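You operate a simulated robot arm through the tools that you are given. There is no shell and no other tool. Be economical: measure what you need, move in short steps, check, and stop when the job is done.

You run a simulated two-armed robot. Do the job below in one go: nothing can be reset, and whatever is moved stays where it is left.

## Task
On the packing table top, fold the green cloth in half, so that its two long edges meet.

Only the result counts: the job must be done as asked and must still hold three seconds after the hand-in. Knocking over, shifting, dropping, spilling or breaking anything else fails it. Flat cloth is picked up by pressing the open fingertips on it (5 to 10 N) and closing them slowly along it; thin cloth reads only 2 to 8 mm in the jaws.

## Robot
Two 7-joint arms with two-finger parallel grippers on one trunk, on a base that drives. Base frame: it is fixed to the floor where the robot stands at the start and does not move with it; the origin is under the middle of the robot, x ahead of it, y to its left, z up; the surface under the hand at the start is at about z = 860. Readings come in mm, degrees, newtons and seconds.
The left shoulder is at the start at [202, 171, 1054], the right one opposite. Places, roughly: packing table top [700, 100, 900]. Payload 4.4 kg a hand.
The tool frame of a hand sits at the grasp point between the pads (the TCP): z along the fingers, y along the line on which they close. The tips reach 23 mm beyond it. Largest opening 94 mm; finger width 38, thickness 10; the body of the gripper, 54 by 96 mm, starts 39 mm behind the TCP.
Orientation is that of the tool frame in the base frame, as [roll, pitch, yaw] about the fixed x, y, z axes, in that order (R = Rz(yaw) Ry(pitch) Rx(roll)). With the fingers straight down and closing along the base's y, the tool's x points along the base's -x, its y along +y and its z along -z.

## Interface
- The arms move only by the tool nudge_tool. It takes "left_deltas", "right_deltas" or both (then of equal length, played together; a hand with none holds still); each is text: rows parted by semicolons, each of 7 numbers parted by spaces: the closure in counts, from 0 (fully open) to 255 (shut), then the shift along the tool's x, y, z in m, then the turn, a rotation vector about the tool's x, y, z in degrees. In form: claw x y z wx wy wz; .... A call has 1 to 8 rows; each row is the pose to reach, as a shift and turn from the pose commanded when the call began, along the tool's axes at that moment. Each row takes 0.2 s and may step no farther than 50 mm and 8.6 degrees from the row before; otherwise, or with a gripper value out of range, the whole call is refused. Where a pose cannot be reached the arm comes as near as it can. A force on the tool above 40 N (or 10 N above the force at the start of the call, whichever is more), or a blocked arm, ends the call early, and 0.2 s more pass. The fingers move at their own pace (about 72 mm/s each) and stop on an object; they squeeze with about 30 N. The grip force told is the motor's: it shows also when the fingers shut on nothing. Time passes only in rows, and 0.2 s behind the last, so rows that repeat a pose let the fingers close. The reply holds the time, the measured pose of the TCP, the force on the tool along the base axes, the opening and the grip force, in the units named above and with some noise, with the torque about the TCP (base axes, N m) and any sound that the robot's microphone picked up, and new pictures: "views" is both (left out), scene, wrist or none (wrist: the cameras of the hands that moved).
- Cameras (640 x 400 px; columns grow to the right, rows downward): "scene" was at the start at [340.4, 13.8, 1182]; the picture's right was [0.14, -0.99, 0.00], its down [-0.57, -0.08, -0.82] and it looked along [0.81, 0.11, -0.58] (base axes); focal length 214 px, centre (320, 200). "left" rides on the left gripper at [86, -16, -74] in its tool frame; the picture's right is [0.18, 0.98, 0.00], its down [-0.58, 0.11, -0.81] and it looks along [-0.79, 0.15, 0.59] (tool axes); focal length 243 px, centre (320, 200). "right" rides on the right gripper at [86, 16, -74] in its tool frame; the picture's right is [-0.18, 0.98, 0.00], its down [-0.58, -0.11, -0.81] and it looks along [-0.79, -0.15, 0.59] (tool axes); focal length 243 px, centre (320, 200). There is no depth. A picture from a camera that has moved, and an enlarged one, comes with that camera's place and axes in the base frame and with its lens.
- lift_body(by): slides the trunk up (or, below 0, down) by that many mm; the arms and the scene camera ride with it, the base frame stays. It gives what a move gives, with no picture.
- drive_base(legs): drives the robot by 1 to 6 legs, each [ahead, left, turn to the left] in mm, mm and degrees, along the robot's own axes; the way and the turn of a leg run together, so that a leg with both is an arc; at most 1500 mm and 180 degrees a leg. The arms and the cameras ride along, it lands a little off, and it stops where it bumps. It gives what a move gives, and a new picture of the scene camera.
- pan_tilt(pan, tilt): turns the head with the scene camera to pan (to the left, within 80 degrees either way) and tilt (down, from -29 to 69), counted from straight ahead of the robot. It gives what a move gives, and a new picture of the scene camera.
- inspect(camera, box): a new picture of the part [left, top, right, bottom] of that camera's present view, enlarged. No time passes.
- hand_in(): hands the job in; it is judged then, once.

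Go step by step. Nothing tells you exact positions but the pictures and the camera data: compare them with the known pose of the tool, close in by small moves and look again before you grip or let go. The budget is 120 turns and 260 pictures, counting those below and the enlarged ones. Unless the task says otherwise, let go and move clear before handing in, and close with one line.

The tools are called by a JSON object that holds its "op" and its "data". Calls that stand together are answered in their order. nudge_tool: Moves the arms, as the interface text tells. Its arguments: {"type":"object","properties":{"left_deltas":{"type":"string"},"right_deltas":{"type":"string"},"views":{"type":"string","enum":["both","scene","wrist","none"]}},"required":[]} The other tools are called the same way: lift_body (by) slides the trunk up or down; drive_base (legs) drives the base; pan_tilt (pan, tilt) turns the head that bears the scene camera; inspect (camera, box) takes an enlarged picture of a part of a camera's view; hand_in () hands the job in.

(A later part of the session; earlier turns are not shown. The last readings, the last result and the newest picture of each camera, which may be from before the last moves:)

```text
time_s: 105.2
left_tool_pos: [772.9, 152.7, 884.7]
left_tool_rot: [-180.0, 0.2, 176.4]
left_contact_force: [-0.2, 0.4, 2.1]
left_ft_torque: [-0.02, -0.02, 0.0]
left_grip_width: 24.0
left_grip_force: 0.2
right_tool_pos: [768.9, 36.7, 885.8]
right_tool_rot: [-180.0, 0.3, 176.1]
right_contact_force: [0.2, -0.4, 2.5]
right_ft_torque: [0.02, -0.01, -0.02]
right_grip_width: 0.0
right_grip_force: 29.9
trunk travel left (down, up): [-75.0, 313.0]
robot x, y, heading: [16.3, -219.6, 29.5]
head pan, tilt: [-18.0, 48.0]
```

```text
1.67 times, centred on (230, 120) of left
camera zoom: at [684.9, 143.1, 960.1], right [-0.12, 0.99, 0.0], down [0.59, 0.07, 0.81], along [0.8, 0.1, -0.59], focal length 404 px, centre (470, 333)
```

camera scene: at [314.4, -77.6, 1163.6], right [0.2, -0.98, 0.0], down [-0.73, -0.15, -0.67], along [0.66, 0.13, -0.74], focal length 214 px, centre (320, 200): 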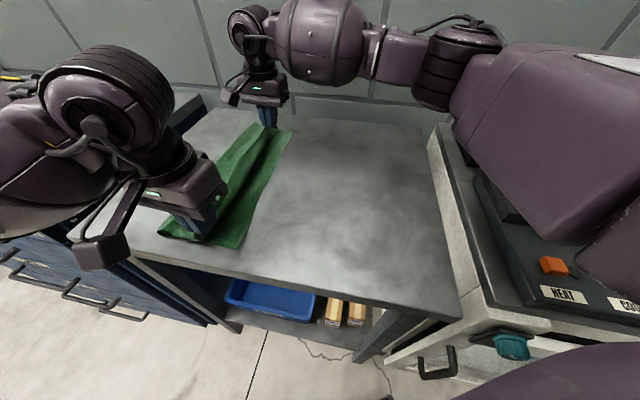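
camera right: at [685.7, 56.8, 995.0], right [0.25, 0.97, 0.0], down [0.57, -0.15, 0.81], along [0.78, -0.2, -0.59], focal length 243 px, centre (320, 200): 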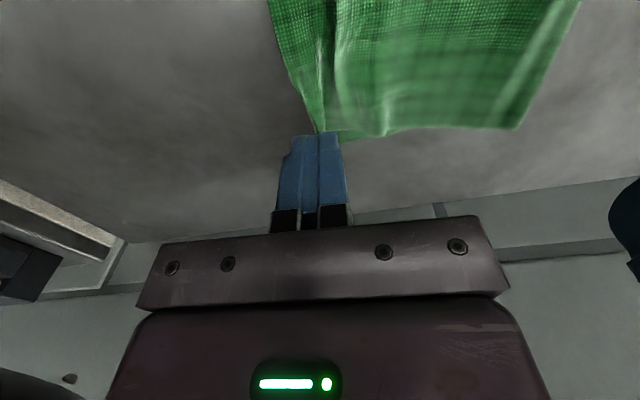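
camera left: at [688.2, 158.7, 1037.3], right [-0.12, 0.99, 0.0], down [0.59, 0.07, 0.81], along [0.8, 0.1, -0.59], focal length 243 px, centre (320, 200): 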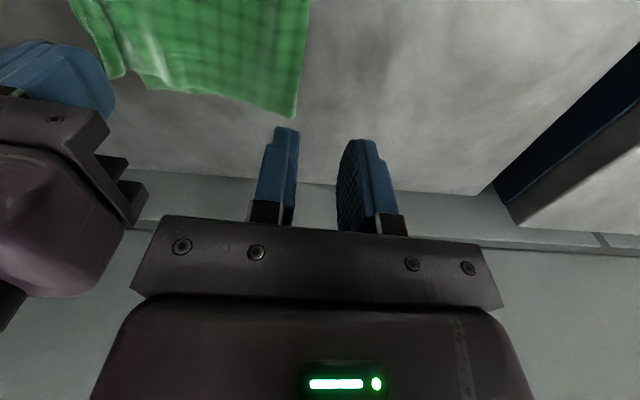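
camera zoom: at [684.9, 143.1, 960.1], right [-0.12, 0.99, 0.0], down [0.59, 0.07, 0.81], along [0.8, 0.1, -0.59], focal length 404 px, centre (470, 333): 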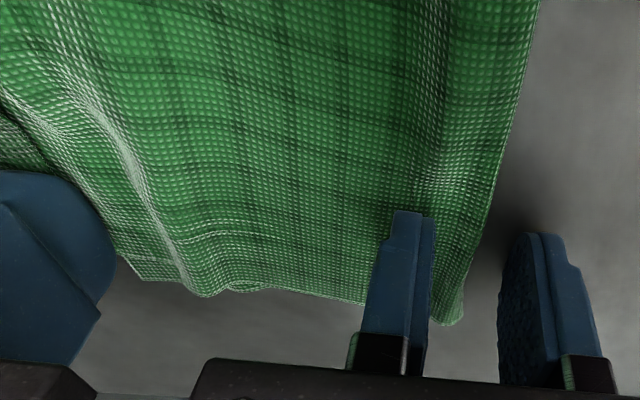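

{"op": "nudge_tool", "data": {"left_deltas": "190 0 -0.001 0.001 0 0 0; 200 0 -0.001 0.001 0 0 0; 212 0 -0.001 0.001 0 0 0; 224 0 -0.001 0.001 0 0 0; 236 0 -0.001 0.001 0 0 0; 248 0 -0.001 0.001 0 0 0; 255 0 -0.001 0.001 0 0 0; 255 0 -0.001 0.001 0 0 0", "right_deltas": "255 0 0 0.0015 0 0 0; 255 0 0 0.003 0 0 0; 255 0 0 0.004 0 0 0; 255 0 0 0.004 0 0 0; 255 0 0 0.004 0 0 0; 255 0 0 0.004 0 0 0; 255 0 0 0.004 0 0 0; 255 0 0 0.004 0 0 0", "views": "none"}}

{"op": "inspect", "data": {"camera": "left", "box": [40, 0, 420, 240]}}

```text
time_s: 107.0
left_tool_pos: [770.5, 151.3, 886.1]
left_tool_rot: [-180.0, 0.2, 176.4]
left_contact_force: [0.3, -2.4, -0.7]
left_ft_torque: [-0.05, 0.0, 0.04]
left_grip_width: 1.9
left_grip_force: 29.7
right_tool_pos: [768.6, 35.7, 886.6]
right_tool_rot: [179.8, 0.5, 176.1]
right_contact_force: [5.3, 3.2, 30.2]
right_ft_torque: [0.23, -0.11, -0.03]
right_grip_width: 0.1
right_grip_force: 29.7
trunk travel left (down, up): [-75.0, 313.0]
robot x, y, heading: [23.1, -220.5, 29.1]
head pan, tilt: [-18.0, 48.0]
```

```text
1.67 times, centred on (230, 120) of left
camera zoom: at [683.4, 141.5, 960.6], right [-0.12, 0.99, 0.0], down [0.58, 0.07, 0.81], along [0.8, 0.1, -0.59], focal length 404 px, centre (470, 333)
```

zoom: 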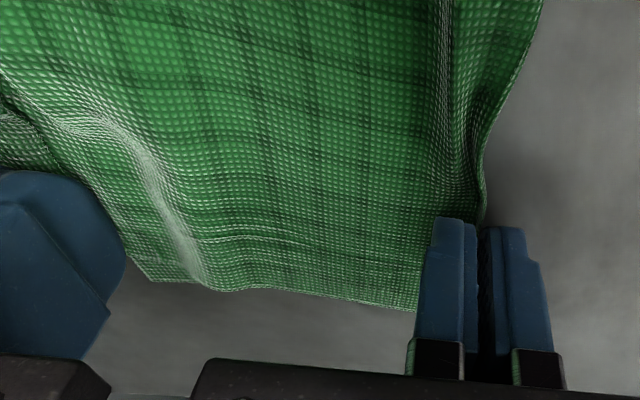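

The far edges are pinned firmly and the fold is gripped; I pull it outward ~22 mm.

{"op": "nudge_tool", "data": {"left_deltas": "255 0 0.004 -0.001 0 0 0; 255 0 0.008 -0.001 0 0 0; 255 0 0.012 -0.001 0 0 0; 255 0 0.016 -0.001 0 0 0; 255 0 0.02 -0.001 0 0 0; 255 0 0.024 -0.001 0 0 0; 255 0 0.024 -0.001 0 0 0", "views": "scene"}}

{"op": "inspect", "data": {"camera": "left", "box": [0, 0, 420, 240]}}

{"op": "inspect", "data": {"camera": "scene", "box": [160, 110, 340, 270]}}

```text
time_s: 108.6
left_tool_pos: [771.6, 174.3, 886.6]
left_tool_rot: [-180.0, 0.1, 176.3]
left_contact_force: [-0.6, -20.3, 0.2]
left_ft_torque: [-0.48, 0.07, -0.44]
left_grip_width: 2.2
left_grip_force: 30.1
right_tool_pos: [768.8, 37.0, 884.4]
right_tool_rot: [179.8, 0.4, 176.1]
right_contact_force: [-0.4, 16.7, 24.9]
right_ft_torque: [0.52, -0.19, 0.22]
right_grip_width: 0.0
right_grip_force: 29.6
trunk travel left (down, up): [-75.0, 313.0]
robot x, y, heading: [19.4, -218.4, 29.2]
head pan, tilt: [-18.0, 48.0]
camera scene: at [312.9, -78.4, 1164.0], right [0.2, -0.98, 0.0], down [-0.73, -0.15, -0.67], along [0.66, 0.13, -0.74], focal length 214 px, centre (320, 200)
```

scene: 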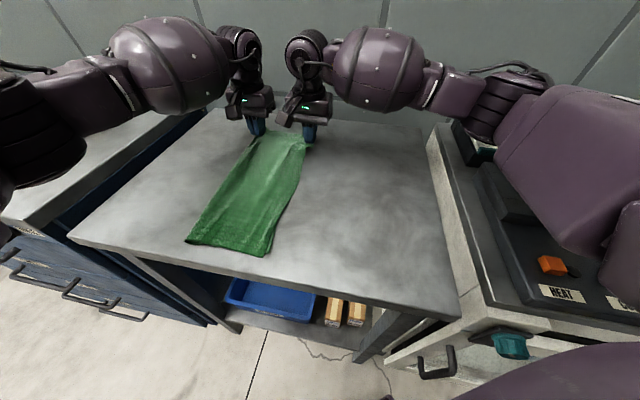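

```text
1.52 times, centred on (210, 120) of left
camera zoom: at [684.1, 165.0, 961.4], right [-0.12, 0.99, 0.0], down [0.58, 0.07, 0.81], along [0.8, 0.1, -0.59], focal length 370 px, centre (488, 322)
```

zoom: 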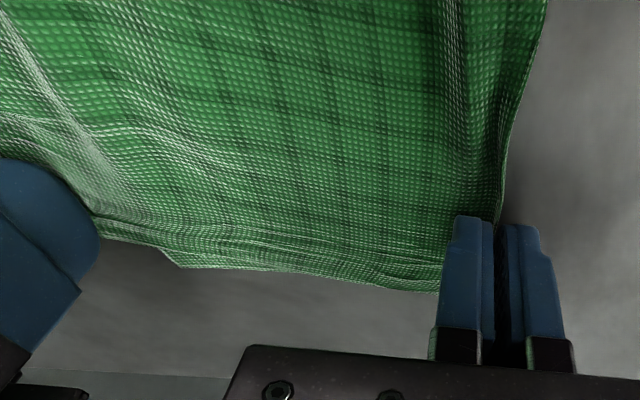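

```text
2.50 times, centred on (250, 190) of scene
camera zoom: at [312.9, -78.4, 1164.0], right [0.2, -0.98, 0.0], down [-0.73, -0.15, -0.67], along [0.66, 0.13, -0.74], focal length 536 px, centre (495, 225)
```

zoom: 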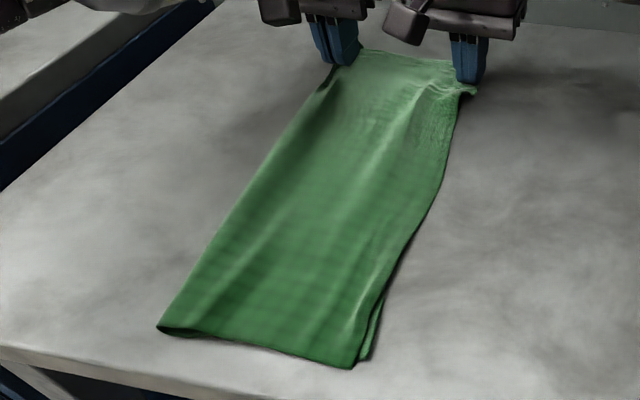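

The far end is now taut and flat. I ease back 4 mm, then release the fold and lift the right hand straight up.

{"op": "nudge_tool", "data": {"left_deltas": "255 0 -0.003 0 0 0 0; 255 0 -0.005 0 0 0 0; 240 0 -0.005 0 0 0 0; 220 0 -0.005 0 0 0 0; 200 0 -0.005 -0.002 0 0 0; 200 0 -0.005 -0.02 0 0 0; 200 0 -0.005 -0.06 0 0 0; 200 0 -0.005 -0.1 0 0 0", "views": "none"}}

{"op": "nudge_tool", "data": {"right_deltas": "255 0 0 -0.003 0 0 0; 255 0 0 -0.015 0 0 0; 255 0 0 -0.05 0 0 0; 255 0 0 -0.09 0 0 0; 255 0 -0.03 -0.12 0 0 0; 255 0 -0.06 -0.13 0 0 0", "left_deltas": "200 0 0 -0.01 0 0 0; 200 0 0 -0.02 0 0 0; 200 0 0.02 -0.03 0 0 0; 200 0 0.04 -0.04 0 0 0; 200 0 0.06 -0.04 0 0 0; 200 0 0.08 -0.04 0 0 0", "views": "scene"}}

{"op": "inspect", "data": {"camera": "scene", "box": [170, 115, 330, 265]}}

{"op": "inspect", "data": {"camera": "right", "box": [200, 0, 560, 200]}}

```text
time_s: 110.4
left_tool_pos: [769.7, 172.7, 987.6]
left_tool_rot: [180.0, 0.2, 176.4]
left_contact_force: [-0.2, -0.1, -0.2]
left_ft_torque: [0.0, 0.02, 0.0]
left_grip_width: 20.2
left_grip_force: 0.2
right_tool_pos: [768.5, 35.2, 883.6]
right_tool_rot: [180.0, 0.4, 176.1]
right_contact_force: [-0.5, -4.4, 31.2]
right_ft_torque: [-0.14, 0.27, 0.03]
right_grip_width: 0.0
right_grip_force: 30.6
trunk travel left (down, up): [-75.0, 313.0]
robot x, y, heading: [17.5, -221.9, 29.4]
head pan, tilt: [-18.0, 48.0]
```

```text
time_s: 111.8
left_tool_pos: [776.8, 231.9, 1023.1]
left_tool_rot: [179.9, 0.1, 176.4]
left_contact_force: [-0.5, -0.3, 0.5]
left_ft_torque: [0.03, -0.02, -0.01]
left_grip_width: 20.5
left_grip_force: 0.0
left hand out of reach, approached as far as the arm can: row 6
right_tool_pos: [763.3, -22.2, 1013.9]
right_tool_rot: [180.0, 0.3, 176.0]
right_contact_force: [-0.4, 0.5, 0.4]
right_ft_torque: [-0.03, 0.02, 0.0]
right_grip_width: 0.0
right_grip_force: 30.3
trunk travel left (down, up): [-75.0, 313.0]
robot x, y, heading: [18.8, -219.3, 29.1]
head pan, tilt: [-18.0, 48.0]
camera scene: at [315.0, -78.1, 1163.4], right [0.2, -0.98, 0.0], down [-0.73, -0.15, -0.67], along [0.66, 0.13, -0.74], focal length 214 px, centre (320, 200)
```

scene: 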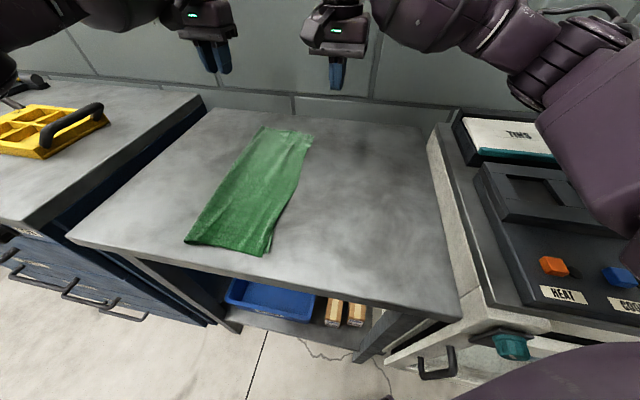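

```text
2.67 times, centred on (250, 190) of scene
camera zoom: at [315.0, -78.1, 1163.4], right [0.2, -0.98, 0.0], down [-0.73, -0.15, -0.67], along [0.66, 0.13, -0.74], focal length 572 px, centre (507, 227)
```

zoom: 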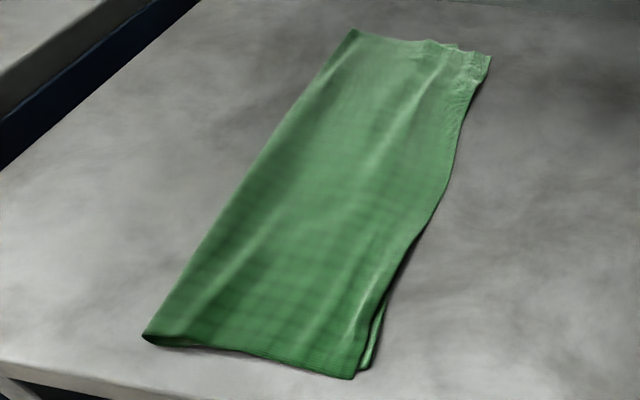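

```text
1.78 times, centred on (380, 100) of right
camera zoom: at [679.0, -1.4, 1089.0], right [0.25, 0.97, 0.0], down [0.57, -0.15, 0.81], along [0.78, -0.2, -0.59], focal length 431 px, centre (213, 378)
```

zoom: 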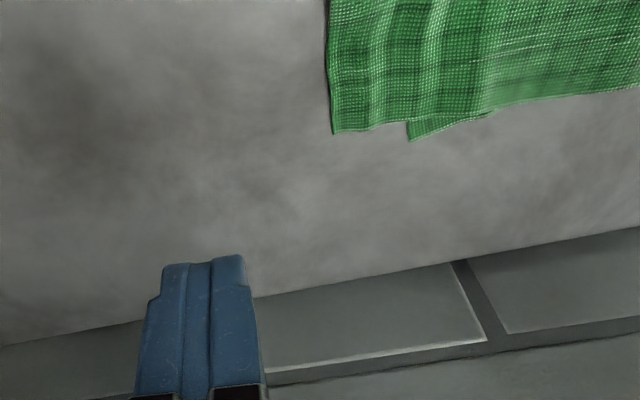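

{"op": "inspect", "data": {"camera": "right", "box": [360, 0, 500, 100]}}

{"op": "inspect", "data": {"camera": "scene", "box": [250, 115, 330, 175]}}

{"op": "inspect", "data": {"camera": "scene", "box": [230, 190, 300, 265]}}

```text
4.00 times, centred on (430, 50) of right
camera zoom: at [679.0, -1.4, 1089.0], right [0.25, 0.97, 0.0], down [0.57, -0.15, 0.81], along [0.78, -0.2, -0.59], focal length 970 px, centre (-120, 800)
```

zoom: 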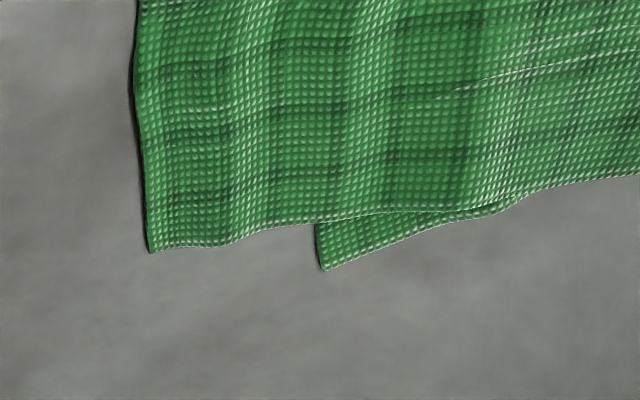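

```text
6.67 times, centred on (290, 145) of scene
camera zoom: at [315.0, -78.1, 1163.4], right [0.2, -0.98, 0.0], down [-0.73, -0.15, -0.67], along [0.66, 0.13, -0.74], focal length 1430 px, centre (520, 567)
```

zoom: 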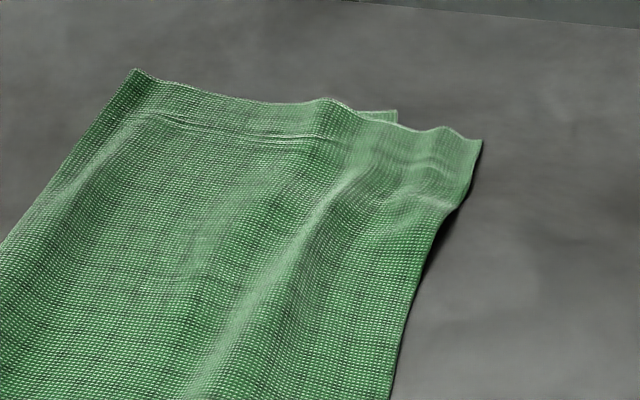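

```text
5.33 times, centred on (265, 228) of scene
camera zoom: at [315.0, -78.1, 1163.4], right [0.2, -0.98, 0.0], down [-0.73, -0.15, -0.67], along [0.66, 0.13, -0.74], focal length 1144 px, centre (613, 53)
```

zoom: 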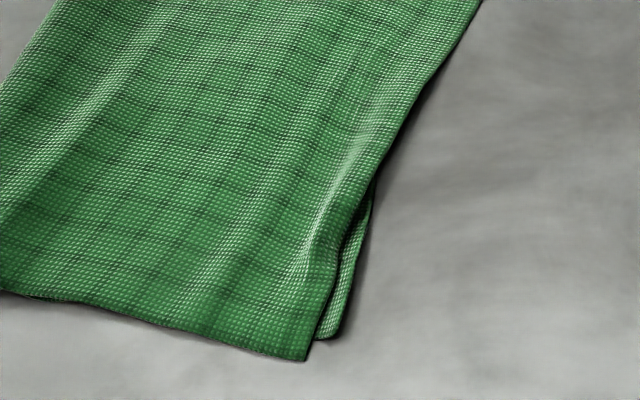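

At the far end the lower layer slid under by ~37 mm (flap edge y≈32, lower corner y≈69). I'll grip the overhanging flap edge there, lift it, and drag the lower corner back out with the left hand.

{"op": "nudge_tool", "data": {"right_deltas": "190 0 0.028 0.02 0 0 0; 190 0.0015 0.056 0.05 0 0 0; 190 0.0015 0.056 0.09 0 0 0; 190 0.0015 0.056 0.118 0 0 0; 190 0.0015 0.056 0.126 0 0 0; 190 0.0015 0.056 0.126 0 0 0", "views": "none"}}

{"op": "inspect", "data": {"camera": "right", "box": [200, 0, 480, 240]}}

```text
time_s: 113.2
left_tool_pos: [776.6, 232.4, 1024.7]
left_tool_rot: [180.0, 0.1, 176.4]
left_contact_force: [0.6, 0.6, -0.3]
left_ft_torque: [0.05, 0.02, 0.0]
left_grip_width: 19.9
left_grip_force: 0.0
right_tool_pos: [767.0, 28.9, 884.7]
right_tool_rot: [-179.9, 0.2, 176.1]
right_contact_force: [0.6, 1.0, 3.5]
right_ft_torque: [0.08, -0.05, -0.03]
right_grip_width: 23.8
right_grip_force: 0.1
trunk travel left (down, up): [-75.0, 313.0]
robot x, y, heading: [21.6, -222.9, 29.6]
head pan, tilt: [-18.0, 48.0]
```

```text
1.67 times, centred on (340, 120) of right
camera zoom: at [681.6, 50.8, 959.3], right [0.25, 0.97, 0.0], down [0.57, -0.15, 0.81], along [0.78, -0.2, -0.59], focal length 404 px, centre (287, 333)
```

zoom: 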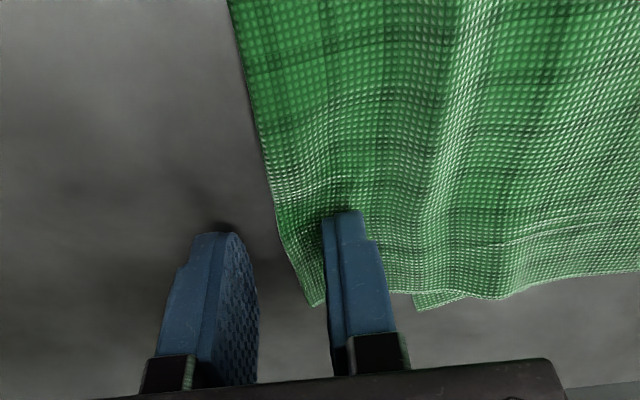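

{"op": "nudge_tool", "data": {"right_deltas": "200 0 0.001 0.0005 0 0 0; 210 0 0.002 0.0005 0 0 0; 220 0 0.002 0.0005 0 0 0; 230 0 0.002 0.0005 0 0 0; 240 0 0.002 0.0005 0 0 0; 250 0 0.002 0.0005 0 0 0; 255 0 0.002 0.0005 0 0 0; 255 0 0.002 0.0005 0 0 0", "views": "none"}}

{"op": "inspect", "data": {"camera": "right", "box": [200, 0, 480, 240]}}

```text
time_s: 115.0
left_tool_pos: [775.8, 232.5, 1023.7]
left_tool_rot: [-180.0, 0.1, 176.4]
left_contact_force: [-0.2, -0.3, -0.5]
left_ft_torque: [0.03, -0.02, 0.02]
left_grip_width: 20.3
left_grip_force: 0.1
right_tool_pos: [767.9, 33.2, 885.7]
right_tool_rot: [180.0, 0.3, 176.0]
right_contact_force: [0.0, -0.9, 1.9]
right_ft_torque: [0.02, -0.03, 0.0]
right_grip_width: 1.9
right_grip_force: 29.8
trunk travel left (down, up): [-75.0, 313.0]
robot x, y, heading: [17.0, -217.3, 29.5]
head pan, tilt: [-18.0, 48.0]
```

```text
1.67 times, centred on (340, 120) of right
camera zoom: at [681.9, 53.6, 959.6], right [0.25, 0.97, 0.0], down [0.57, -0.15, 0.81], along [0.78, -0.2, -0.59], focal length 404 px, centre (287, 333)
```

zoom: 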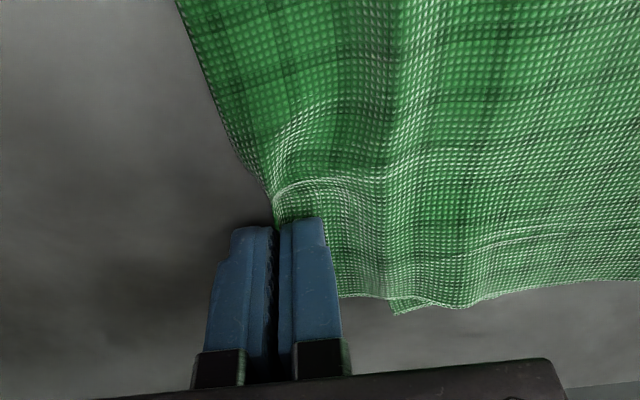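

For arm clearance the left hand should hold the flap and the right drag the lower layer, so I swap: the right lets go and backs off while the left comes over the flap edge.

{"op": "nudge_tool", "data": {"right_deltas": "235 0 0 0 0 0 0; 210 0 0 -0.002 0 0 0; 200 0 0 -0.03 0 0 0; 200 0 -0.02 -0.07 0 0 0; 200 0 -0.06 -0.09 0 0 0; 200 0 -0.1 -0.1 0 0 0; 200 0 -0.14 -0.1 0 0 0; 200 0 -0.16 -0.1 0 0 0", "left_deltas": "190 0 0 0 0 0 0; 190 0 -0.01 0 0 0 0; 190 0 -0.03 0 0 0 0; 190 0 -0.06 0.005 0 0 0; 190 0 -0.1 0.015 0 0 0; 190 0.001 -0.14 0.03 0 0 0; 190 0.002 -0.175 0.05 0 0 0; 190 0.002 -0.195 0.07 0 0 0", "views": "none"}}

{"op": "inspect", "data": {"camera": "left", "box": [160, 0, 520, 240]}}

```text
time_s: 116.8
left_tool_pos: [762.7, 38.2, 949.4]
left_tool_rot: [179.9, 0.0, 176.4]
left_contact_force: [0.5, 0.4, -0.4]
left_ft_torque: [0.02, -0.01, 0.0]
left_grip_width: 24.2
left_grip_force: 0.1
right_tool_pos: [756.8, -125.9, 986.6]
right_tool_rot: [-179.9, 0.1, 176.1]
right_contact_force: [0.2, -0.2, -0.1]
right_ft_torque: [0.0, 0.02, 0.0]
right_grip_width: 20.6
right_grip_force: 0.1
trunk travel left (down, up): [-75.0, 313.0]
robot x, y, heading: [22.2, -219.6, 29.4]
head pan, tilt: [-18.0, 48.0]
```

```text
1.67 times, centred on (340, 120) of left
camera zoom: at [675.9, 27.5, 1024.1], right [-0.12, 0.99, 0.0], down [0.59, 0.07, 0.81], along [0.8, 0.1, -0.59], focal length 404 px, centre (287, 333)
```

zoom: 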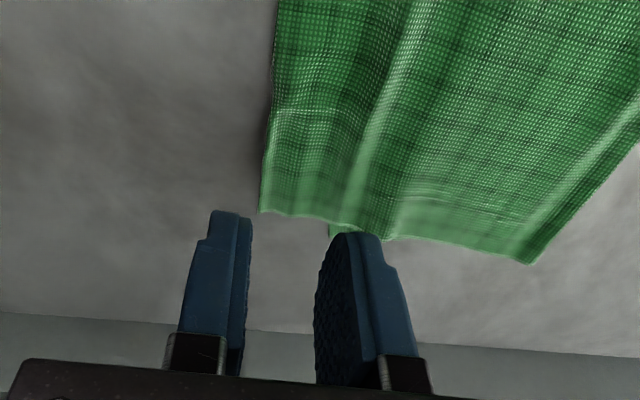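

{"op": "nudge_tool", "data": {"left_deltas": "190 -0.005 -0.005 0.03 0 0 0; 190 -0.005 -0.005 0.052 0 0 0; 190 -0.005 -0.005 0.062 0 0 0; 190 -0.005 -0.005 0.065 0 0 0; 190 -0.005 -0.005 0.065 0 0 0", "views": "none"}}

{"op": "inspect", "data": {"camera": "left", "box": [200, 0, 440, 220]}}

```text
time_s: 118.0
left_tool_pos: [767.8, 31.9, 886.7]
left_tool_rot: [-180.0, 0.1, 176.4]
left_contact_force: [0.0, 0.9, -1.0]
left_ft_torque: [-0.01, 0.02, -0.01]
left_grip_width: 24.1
left_grip_force: 0.1
right_tool_pos: [757.4, -125.6, 988.3]
right_tool_rot: [180.0, 0.3, 176.1]
right_contact_force: [0.9, 0.0, 0.1]
right_ft_torque: [0.01, -0.03, -0.01]
right_grip_width: 20.4
right_grip_force: 0.1
trunk travel left (down, up): [-75.0, 313.0]
robot x, y, heading: [17.8, -219.2, 29.2]
head pan, tilt: [-18.0, 48.0]
```

```text
1.82 times, centred on (320, 110) of left
camera zoom: at [680.7, 22.9, 961.2], right [-0.12, 0.99, 0.0], down [0.59, 0.07, 0.81], along [0.8, 0.1, -0.59], focal length 441 px, centre (320, 364)
```

zoom: 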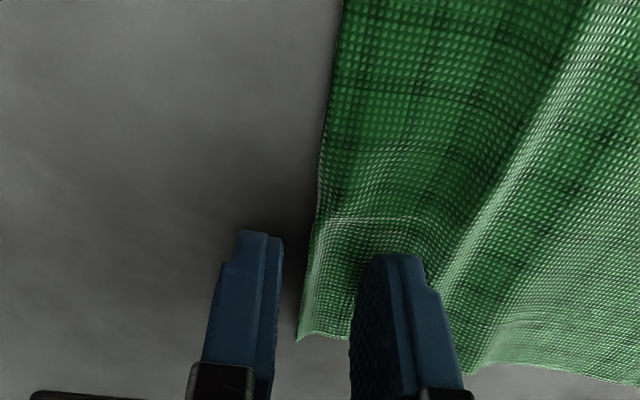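

{"op": "nudge_tool", "data": {"left_deltas": "190 0 0.001 0.0025 0 0 0; 202 0 0.001 0.003 0 0 0; 214 0 0.001 0.003 0 0 0; 226 0 0.001 0.003 0 0 0; 238 0 0.001 0.003 0 0 0; 250 0 0.001 0.003 0 0 0; 255 0 0.001 0.003 0 0 0; 255 0 0.001 0.003 0 0 0", "views": "none"}}

{"op": "inspect", "data": {"camera": "left", "box": [200, 0, 440, 220]}}

```text
time_s: 119.8
left_tool_pos: [767.5, 33.1, 884.4]
left_tool_rot: [179.9, 0.1, 176.4]
left_contact_force: [-0.1, -0.2, 1.4]
left_ft_torque: [-0.02, 0.02, 0.0]
left_grip_width: 1.8
left_grip_force: 29.7
right_tool_pos: [756.3, -126.5, 987.5]
right_tool_rot: [-179.9, 0.3, 176.1]
right_contact_force: [-0.7, -0.4, -0.3]
right_ft_torque: [-0.01, 0.0, -0.04]
right_grip_width: 20.4
right_grip_force: 0.0
trunk travel left (down, up): [-75.0, 313.0]
robot x, y, heading: [15.8, -218.2, 29.3]
head pan, tilt: [-18.0, 48.0]
```

```text
1.82 times, centred on (320, 110) of left
camera zoom: at [680.4, 23.6, 959.4], right [-0.12, 0.99, 0.0], down [0.59, 0.07, 0.81], along [0.8, 0.1, -0.59], focal length 441 px, centre (320, 364)
```

zoom: 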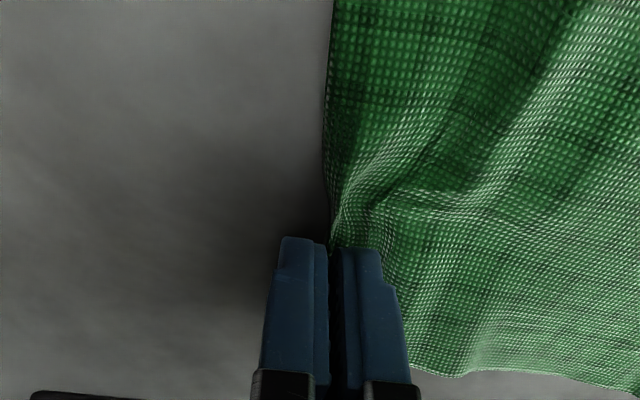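

Gripped. I lift the far flap corner up and over toward the fold, exposing the lower corner.

{"op": "nudge_tool", "data": {"left_deltas": "255 0 0.02 -0.02 0 0 0; 255 0 0.042 -0.042 0 0 0; 255 0 0.064 -0.064 0 0 0; 255 0 0.086 -0.086 0 0 0; 255 0 0.108 -0.105 0 0 0; 255 0 0.13 -0.118 0 0 0; 255 0 0.15 -0.118 0 0 0; 255 0 0.15 -0.118 0 0 0", "views": "scene"}}

{"op": "inspect", "data": {"camera": "right", "box": [200, 0, 640, 280]}}

{"op": "inspect", "data": {"camera": "scene", "box": [170, 95, 330, 265]}}

```text
time_s: 121.6
left_tool_pos: [777.6, 183.8, 1003.7]
left_tool_rot: [-179.9, 0.0, 176.4]
left_contact_force: [-0.6, -0.5, 0.2]
left_ft_torque: [0.02, 0.01, -0.01]
left_grip_width: 1.8
left_grip_force: 30.1
right_tool_pos: [756.9, -127.3, 988.4]
right_tool_rot: [180.0, 0.4, 176.0]
right_contact_force: [0.0, -0.7, -0.3]
right_ft_torque: [0.0, 0.04, 0.0]
right_grip_width: 20.2
right_grip_force: 0.0
trunk travel left (down, up): [-75.0, 313.0]
robot x, y, heading: [13.3, -218.1, 29.4]
head pan, tilt: [-18.0, 48.0]
camera scene: at [315.1, -77.7, 1163.2], right [0.2, -0.98, 0.0], down [-0.73, -0.15, -0.67], along [0.66, 0.13, -0.74], focal length 214 px, centre (320, 200)
```

scene: 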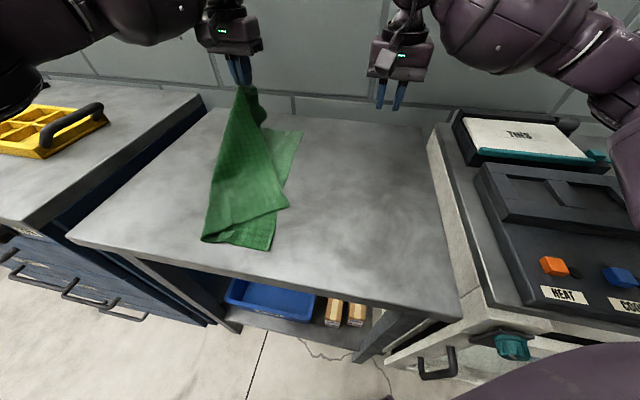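

```text
1.43 times, centred on (420, 140) of right
camera zoom: at [671.1, -105.2, 1062.5], right [0.25, 0.97, 0.0], down [0.57, -0.15, 0.81], along [0.78, -0.2, -0.59], focal length 347 px, centre (177, 286)
```

zoom: 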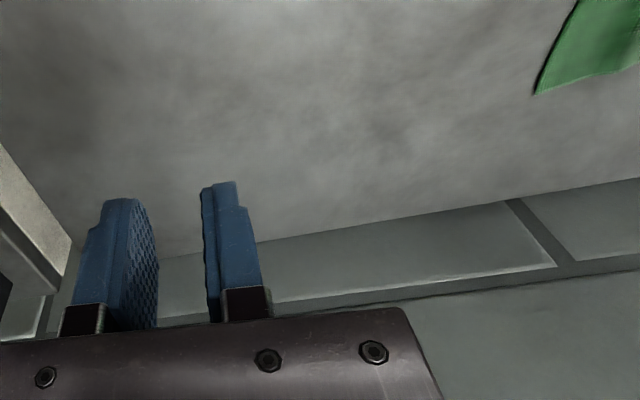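

```text
2.35 times, centred on (250, 180) of scene
camera zoom: at [315.1, -77.7, 1163.2], right [0.2, -0.98, 0.0], down [-0.73, -0.15, -0.67], along [0.66, 0.13, -0.74], focal length 505 px, centre (485, 247)
```

zoom: 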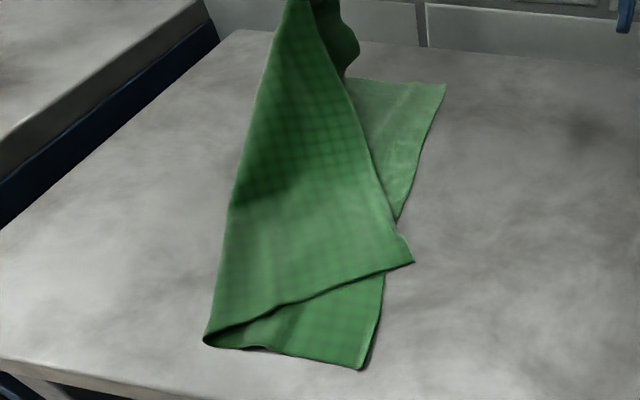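

The lower corner is exposed at about (812, 67). I bring the right hand over it with closed fingers while moving the left a little further away.

{"op": "nudge_tool", "data": {"right_deltas": "255 -0.0025 0.034 0 0 0 0; 255 -0.005 0.068 0.005 0 0 0; 255 -0.0075 0.102 0.015 0 0 0; 255 -0.01 0.136 0.03 0 0 0; 255 -0.0125 0.17 0.045 0 0 0; 255 -0.0154 0.2043 0.058 0 0 0; 255 -0.0154 0.2043 0.08 0 0 0; 255 -0.0154 0.2043 0.098 0 0 0", "left_deltas": "255 0 0.01 0 0 0 0; 255 0 0.02 0 0 0 0; 255 0 0.025 0 0 0 0; 255 0 0.025 0 0 0 0; 255 0 0.025 0 0 0 0; 255 0 0.025 0 0 0 0; 255 0 0.025 0 0 0 0; 255 0 0.025 0 0 0 0", "views": "none"}}

{"op": "inspect", "data": {"camera": "right", "box": [180, 0, 500, 240]}}

```text
time_s: 123.4
left_tool_pos: [779.2, 208.3, 1003.0]
left_tool_rot: [-180.0, 0.0, 176.3]
left_contact_force: [0.9, 0.4, -0.2]
left_ft_torque: [0.0, -0.01, 0.01]
left_grip_width: 2.0
left_grip_force: 29.8
right_tool_pos: [787.1, 77.9, 888.4]
right_tool_rot: [-180.0, 0.2, 176.1]
right_contact_force: [0.7, -0.1, -0.4]
right_ft_torque: [-0.02, 0.01, -0.01]
right_grip_width: 0.0
right_grip_force: 29.7
trunk travel left (down, up): [-75.0, 313.0]
robot x, y, heading: [17.3, -217.0, 29.5]
head pan, tilt: [-18.0, 48.0]
```

```text
1.67 times, centred on (340, 120) of right
camera zoom: at [701.8, 98.9, 963.9], right [0.25, 0.97, 0.0], down [0.57, -0.15, 0.81], along [0.78, -0.2, -0.59], focal length 404 px, centre (287, 333)
```

zoom: 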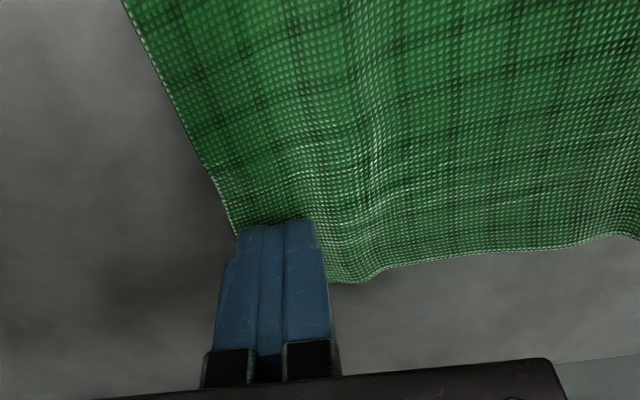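

{"op": "nudge_tool", "data": {"right_deltas": "255 0 0 0.003 0 0 0; 255 0 0 0.0045 0 0 0; 255 0 -0.008 0.0045 0 0 0; 255 0 -0.016 0.0045 0 0 0; 255 0 -0.024 0.0045 0 0 0; 255 0 -0.032 0.0045 0 0 0; 255 0 -0.038 0.0045 0 0 0; 255 0 -0.038 0.0045 0 0 0", "views": "none"}}

{"op": "inspect", "data": {"camera": "right", "box": [180, 0, 500, 240]}}

{"op": "inspect", "data": {"camera": "scene", "box": [170, 95, 330, 265]}}

```text
time_s: 125.2
left_tool_pos: [779.9, 207.3, 1003.1]
left_tool_rot: [179.9, 0.1, 176.4]
left_contact_force: [-0.1, -0.1, -0.6]
left_ft_torque: [-0.01, 0.0, -0.01]
left_grip_width: 2.2
left_grip_force: 29.3
right_tool_pos: [783.7, 38.5, 885.8]
right_tool_rot: [-180.0, 0.4, 176.1]
right_contact_force: [0.3, 1.3, 4.7]
right_ft_torque: [-0.02, 0.01, 0.02]
right_grip_width: 0.0
right_grip_force: 29.6
trunk travel left (down, up): [-75.0, 313.0]
robot x, y, heading: [19.0, -219.6, 29.3]
head pan, tilt: [-18.0, 48.0]
```

```text
1.67 times, centred on (340, 120) of right
camera zoom: at [698.4, 60.2, 959.5], right [0.25, 0.97, 0.0], down [0.57, -0.15, 0.81], along [0.78, -0.2, -0.59], focal length 404 px, centre (287, 333)
```

zoom: 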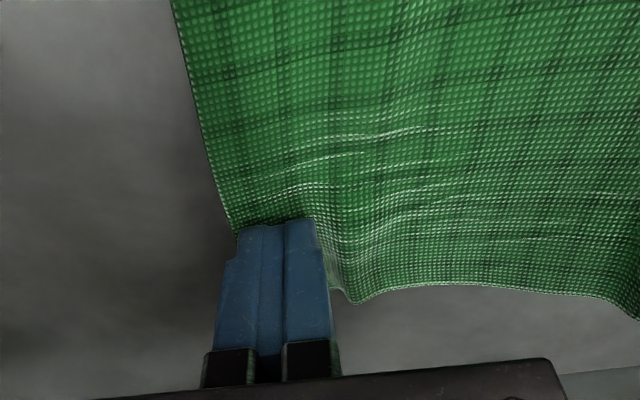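

```text
2.35 times, centred on (250, 180) of scene
camera zoom: at [314.7, -77.7, 1163.4], right [0.2, -0.98, 0.0], down [-0.73, -0.15, -0.67], along [0.66, 0.13, -0.74], focal length 505 px, centre (485, 247)
```

zoom: 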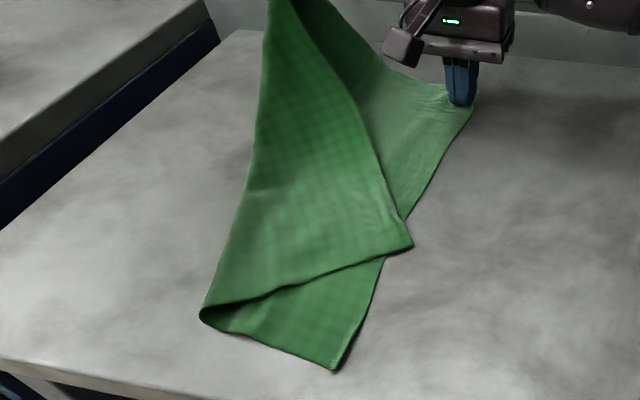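

The lower edge is restored at the far end (now a straight line from about (457,50) to (800,20)). I bring the flap back along the 45° path while the right hand lets go and clears.

{"op": "nudge_tool", "data": {"left_deltas": "255 -0.001 -0.02 -0.008 0 0 0; 255 -0.002 -0.041 -0.012 0 0 0; 255 -0.003 -0.062 0.006 0 0 0; 255 -0.003 -0.062 0.006 0 0 0; 255 -0.004 -0.08 0.024 0 0 0; 255 -0.006 -0.1 0.044 0 0 0; 255 -0.007 -0.12 0.064 0 0 0; 255 -0.008 -0.14 0.084 0 0 0", "right_deltas": "255 0 0 0 0 0 0; 255 0 0 0 0 0 0; 255 0 0 -0.025 0 0 0; 255 0 -0.03 -0.06 0 0 0; 255 0 -0.075 -0.08 0 0 0; 255 0 -0.12 -0.09 0 0 0; 255 0 -0.16 -0.09 0 0 0; 255 0 -0.18 -0.09 0 0 0", "views": "scene"}}

{"op": "inspect", "data": {"camera": "left", "box": [140, 0, 480, 240]}}

{"op": "inspect", "data": {"camera": "scene", "box": [170, 105, 330, 265]}}

```text
time_s: 127.0
left_tool_pos: [778.7, 65.9, 919.3]
left_tool_rot: [-180.0, 0.1, 176.3]
left_contact_force: [0.3, -0.5, -0.6]
left_ft_torque: [0.0, 0.05, 0.01]
left_grip_width: 1.8
left_grip_force: 29.5
right_tool_pos: [771.5, -140.6, 974.9]
right_tool_rot: [179.9, 0.1, 176.1]
right_contact_force: [-0.4, 0.1, 0.2]
right_ft_torque: [0.0, 0.04, 0.0]
right_grip_width: 0.0
right_grip_force: 29.9
trunk travel left (down, up): [-75.0, 313.0]
robot x, y, heading: [18.0, -220.3, 29.3]
head pan, tilt: [-18.0, 48.0]
camera scene: at [315.5, -77.8, 1163.0], right [0.2, -0.98, 0.0], down [-0.73, -0.15, -0.67], along [0.66, 0.13, -0.74], focal length 214 px, centre (320, 200)
```

scene: 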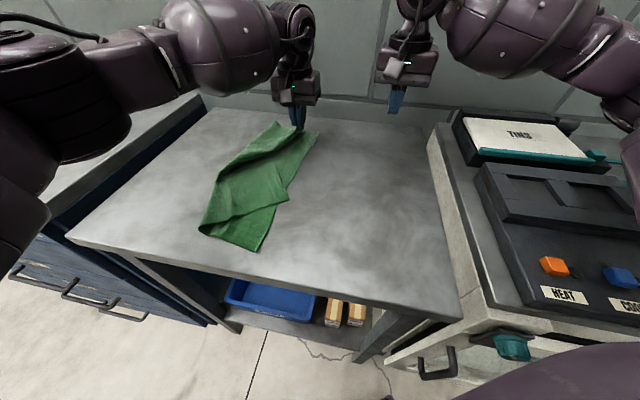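

```text
1.67 times, centred on (310, 120) of left
camera zoom: at [691.5, 57.0, 994.4], right [-0.12, 0.99, 0.0], down [0.59, 0.07, 0.81], along [0.8, 0.1, -0.59], focal length 404 px, centre (337, 333)
```

zoom: 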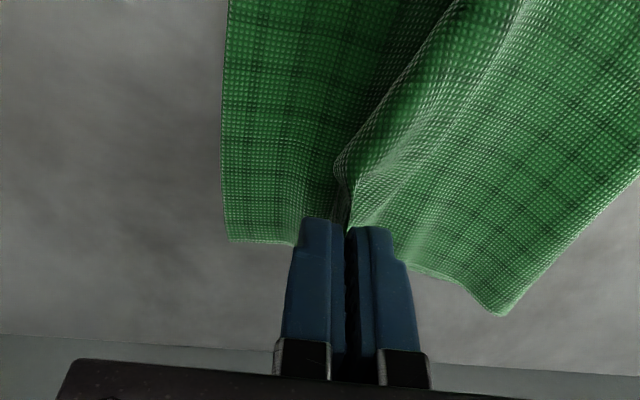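

```text
2.50 times, centred on (250, 185) of scene
camera zoom: at [315.5, -77.8, 1163.0], right [0.2, -0.98, 0.0], down [-0.73, -0.15, -0.67], along [0.66, 0.13, -0.74], focal length 536 px, centre (495, 238)
```

zoom: 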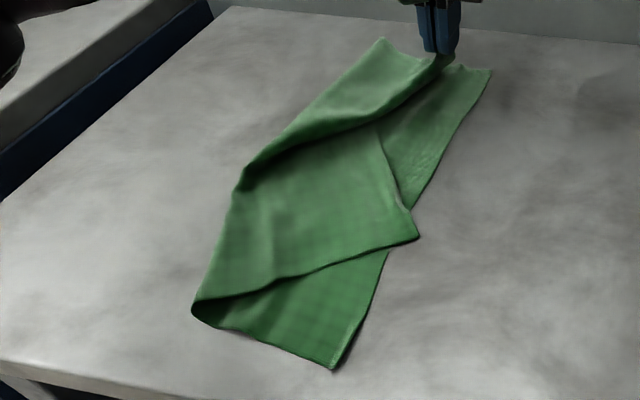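

The far corner is nearly back in place (the near flap corner got pulled in, which I'll fix next). I land and release the far corner on the lower edge.

{"op": "nudge_tool", "data": {"left_deltas": "255 0 -0.011 0.008 -5 0 0; 255 0 -0.023 0.0163 -10 0 0; 255 0 -0.034 0.0248 -15 0 0; 255 0 -0.0449 0.0314 -20 0 0; 255 0 -0.0449 0.0314 -20 0 0; 240 0 -0.0449 0.0314 -20 0 0; 222 0 -0.0449 0.0314 -20 0 0; 215 0 -0.042 0.024 -20 0 0", "views": "none"}}

{"op": "nudge_tool", "data": {"left_deltas": "215 0 0 -0.03 0 0 0; 215 0 0 -0.07 0 0 0; 215 0.01 0.03 -0.1 7 0 0; 215 0.03 0.07 -0.11 14 0 0; 215 0.06 0.11 -0.11 20 0 0; 215 0.1 0.13 -0.11 20 0 0; 215 0.14 0.14 -0.11 20 0 0", "views": "scene"}}

{"op": "inspect", "data": {"camera": "scene", "box": [170, 105, 330, 265]}}

```text
time_s: 128.8
left_tool_pos: [776.1, 23.8, 894.7]
left_tool_rot: [160.1, 0.0, 176.4]
left_contact_force: [-0.1, -0.1, 0.1]
left_ft_torque: [0.0, 0.01, 0.02]
left_grip_width: 14.7
left_grip_force: 0.0
right_tool_pos: [770.1, -140.6, 975.2]
right_tool_rot: [-180.0, 0.4, 176.1]
right_contact_force: [0.2, 0.8, 0.6]
right_ft_torque: [-0.02, -0.03, 0.02]
right_grip_width: 0.0
right_grip_force: 30.0
trunk travel left (down, up): [-75.0, 313.0]
robot x, y, heading: [19.0, -218.1, 29.5]
head pan, tilt: [-18.0, 48.0]
```

```text
time_s: 130.4
left_tool_pos: [640.5, 124.3, 1048.5]
left_tool_rot: [-179.9, 0.1, 176.4]
left_contact_force: [-0.7, -0.2, 0.2]
left_ft_torque: [-0.01, 0.0, -0.03]
left_grip_width: 14.6
left_grip_force: 0.1
right_tool_pos: [770.0, -139.4, 974.2]
right_tool_rot: [-179.9, 0.3, 176.0]
right_contact_force: [-0.9, -0.5, 0.4]
right_ft_torque: [-0.02, 0.0, -0.01]
right_grip_width: 0.1
right_grip_force: 29.8
trunk travel left (down, up): [-75.0, 313.0]
robot x, y, heading: [14.6, -220.0, 29.5]
head pan, tilt: [-18.0, 48.0]
camera scene: at [314.6, -77.0, 1163.3], right [0.2, -0.98, 0.0], down [-0.73, -0.15, -0.67], along [0.66, 0.13, -0.74], focal length 214 px, centre (320, 200)
```

scene: 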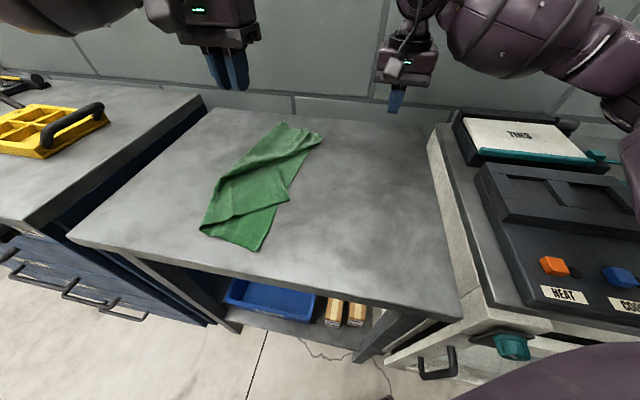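

```text
2.50 times, centred on (250, 185) of scene
camera zoom: at [314.6, -77.0, 1163.3], right [0.2, -0.98, 0.0], down [-0.73, -0.15, -0.67], along [0.66, 0.13, -0.74], focal length 536 px, centre (495, 238)
```

zoom: 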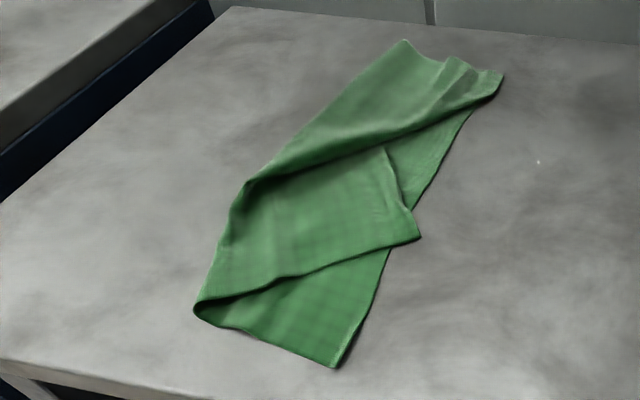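

The far end is laid. Now I fetch the near flap corner, which sits at about (571, 30) turned ~32°, with the left hand.

{"op": "nudge_tool", "data": {"left_deltas": "200 0.006 -0.01 0.01 0 0 -4.45; 200 0.012 -0.02 0.02 0 0 -8.9; 200 0.018 -0.031 0.035 0 0 -13.35; 200 0.024 -0.042 0.05 0 0 -17.8; 200 0.03 -0.053 0.067 0 0 -22.25; 200 0.036 -0.064 0.085 0 0 -26.7; 200 0.042 -0.073 0.102 0 0 -31.15; 200 0.047 -0.082 0.118 0 0 -35.6", "views": "none"}}

{"op": "inspect", "data": {"camera": "left", "box": [120, 0, 520, 240]}}

```text
time_s: 132.2
left_tool_pos: [589.8, 50.1, 927.9]
left_tool_rot: [-179.9, 0.0, -147.9]
left_contact_force: [0.9, 0.1, -1.1]
left_ft_torque: [0.02, 0.02, 0.03]
left_grip_width: 20.4
left_grip_force: 0.0
right_tool_pos: [771.3, -139.8, 974.9]
right_tool_rot: [179.9, 0.4, 176.1]
right_contact_force: [0.4, 0.2, -0.9]
right_ft_torque: [0.03, 0.04, 0.0]
right_grip_width: 0.2
right_grip_force: 30.5
trunk travel left (down, up): [-75.0, 313.0]
robot x, y, heading: [16.7, -219.8, 29.4]
head pan, tilt: [-18.0, 48.0]
```

```text
1.60 times, centred on (320, 120) of left
camera zoom: at [524.0, -8.7, 1002.9], right [-0.68, 0.74, 0.0], down [0.43, 0.4, 0.81], along [0.59, 0.55, -0.59], focal length 388 px, centre (320, 328)
```

zoom: 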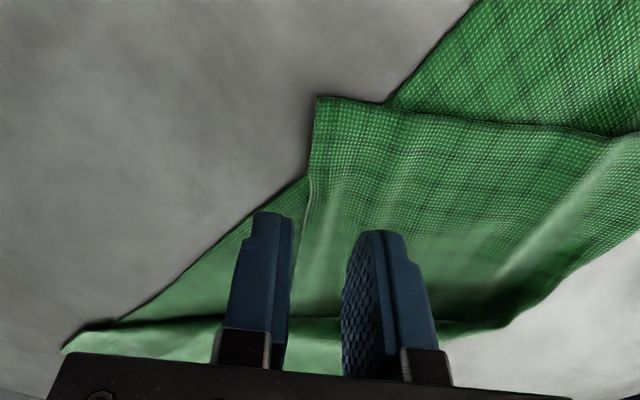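

{"op": "nudge_tool", "data": {"left_deltas": "200 0.006 -0.001 0.018 0 0 0; 200 0.006 -0.001 0.034 0 0 0; 200 0.006 -0.001 0.04 0 0 0; 200 0.006 -0.001 0.0425 0 0 0; 200 0.006 -0.001 0.0425 0 0 0", "views": "none"}}

{"op": "inspect", "data": {"camera": "left", "box": [200, 20, 440, 240]}}

```text
time_s: 133.4
left_tool_pos: [584.5, 44.3, 885.3]
left_tool_rot: [-179.8, 0.1, -148.1]
left_contact_force: [0.4, 0.4, 0.1]
left_ft_torque: [0.0, 0.03, 0.01]
left_grip_width: 20.2
left_grip_force: 0.1
right_tool_pos: [770.0, -139.3, 973.7]
right_tool_rot: [-179.9, 0.3, 176.1]
right_contact_force: [0.0, 0.1, -0.3]
right_ft_torque: [0.02, -0.02, 0.02]
right_grip_width: 0.0
right_grip_force: 30.1
trunk travel left (down, up): [-75.0, 313.0]
robot x, y, heading: [16.5, -216.8, 29.3]
head pan, tilt: [-18.0, 48.0]
```

```text
1.82 times, centred on (320, 130) of left
camera zoom: at [519.9, -13.3, 960.6], right [-0.68, 0.74, 0.0], down [0.43, 0.4, 0.81], along [0.59, 0.55, -0.59], focal length 441 px, centre (320, 327)
```

zoom: 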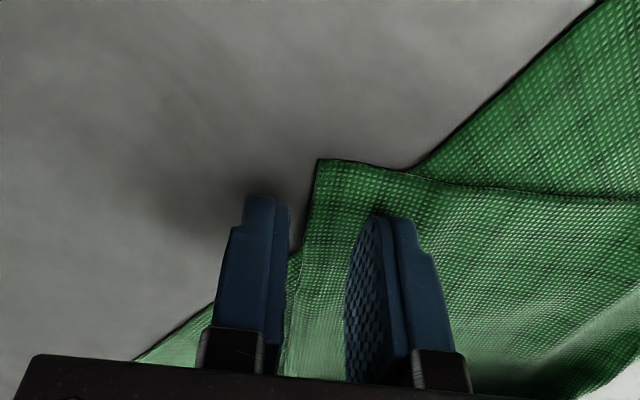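

Well placed; I press lightly and close.

{"op": "nudge_tool", "data": {"left_deltas": "200 0 0 0.0015 0 0 0; 200 0 0 0.0022 0 0 0; 212 0 0 0.0022 0 0 0; 222 0 0 0.0022 0 0 0; 232 0 0 0.0022 0 0 0; 242 0 0 0.0022 0 0 0; 255 0 0 0.0022 0 0 0; 255 0 0 0.0022 0 0 0", "views": "none"}}

{"op": "inspect", "data": {"camera": "left", "box": [200, 20, 440, 240]}}

```text
time_s: 135.2
left_tool_pos: [586.1, 45.1, 884.5]
left_tool_rot: [-180.0, 0.2, -148.0]
left_contact_force: [1.6, 1.7, 23.0]
left_ft_torque: [0.06, 0.16, -0.04]
left_grip_width: 2.1
left_grip_force: 29.7
right_tool_pos: [769.2, -140.1, 976.8]
right_tool_rot: [179.9, 0.5, 176.1]
right_contact_force: [-0.7, 0.6, -0.3]
right_ft_torque: [-0.02, -0.02, -0.02]
right_grip_width: 0.0
right_grip_force: 30.0
trunk travel left (down, up): [-75.0, 313.0]
robot x, y, heading: [12.8, -220.1, 29.4]
head pan, tilt: [-18.0, 48.0]
```

```text
1.82 times, centred on (320, 130) of left
camera zoom: at [519.9, -13.7, 959.7], right [-0.68, 0.74, 0.0], down [0.43, 0.4, 0.81], along [0.6, 0.55, -0.59], focal length 441 px, centre (320, 327)
```

zoom: 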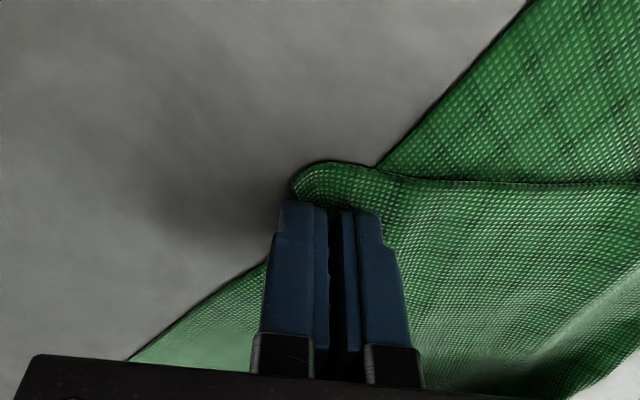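

{"op": "nudge_tool", "data": {"left_deltas": "255 0 0 -0.02 0 0 0; 255 0.0048 0.0207 -0.045 0 0 5.6; 255 0.0111 0.0482 -0.07 0 0 11.2; 255 0.0175 0.0758 -0.095 0 0 16.8; 255 0.0239 0.1034 -0.115 0 0 22.4; 255 0.026 0.1283 -0.125 0 0 28; 255 0.026 0.1283 -0.125 0 0 28", "views": "both"}}

{"op": "inspect", "data": {"camera": "scene", "box": [150, 105, 330, 265]}}

```text
time_s: 136.8
left_tool_pos: [496.6, 141.5, 1007.3]
left_tool_rot: [180.0, 0.2, -176.1]
left_contact_force: [0.5, 0.5, 0.2]
left_ft_torque: [0.03, -0.01, 0.03]
left_grip_width: 1.8
left_grip_force: 29.6
right_tool_pos: [771.2, -139.2, 974.6]
right_tool_rot: [-180.0, 0.3, 176.1]
right_contact_force: [-0.2, -0.6, -0.4]
right_ft_torque: [0.03, 0.04, -0.03]
right_grip_width: 0.0
right_grip_force: 29.8
trunk travel left (down, up): [-75.0, 313.0]
robot x, y, heading: [12.2, -215.2, 29.2]
head pan, tilt: [-18.0, 48.0]
camera scene: at [315.3, -77.6, 1163.1], right [0.2, -0.98, 0.0], down [-0.73, -0.15, -0.67], along [0.66, 0.13, -0.74], focal length 214 px, centre (320, 200)
camera left: at [410.9, 120.0, 1081.4], right [-0.25, 0.97, 0.0], down [0.57, 0.15, 0.81], along [0.78, 0.2, -0.59], focal length 243 px, centre (320, 200)
```

scene: 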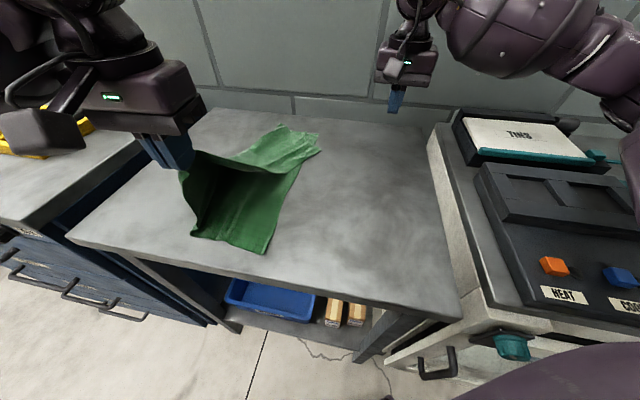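
left: 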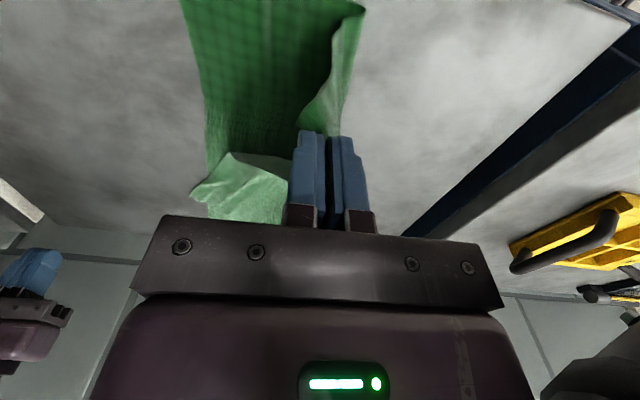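

```text
2.50 times, centred on (240, 185) of scene
camera zoom: at [315.3, -77.6, 1163.1], right [0.2, -0.98, 0.0], down [-0.73, -0.15, -0.67], along [0.66, 0.13, -0.74], focal length 536 px, centre (520, 238)
```

zoom: 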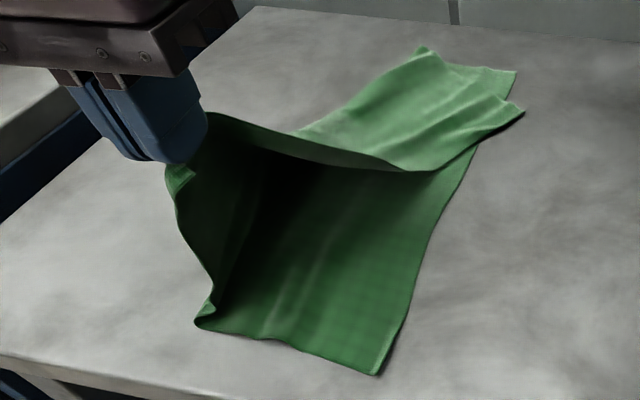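

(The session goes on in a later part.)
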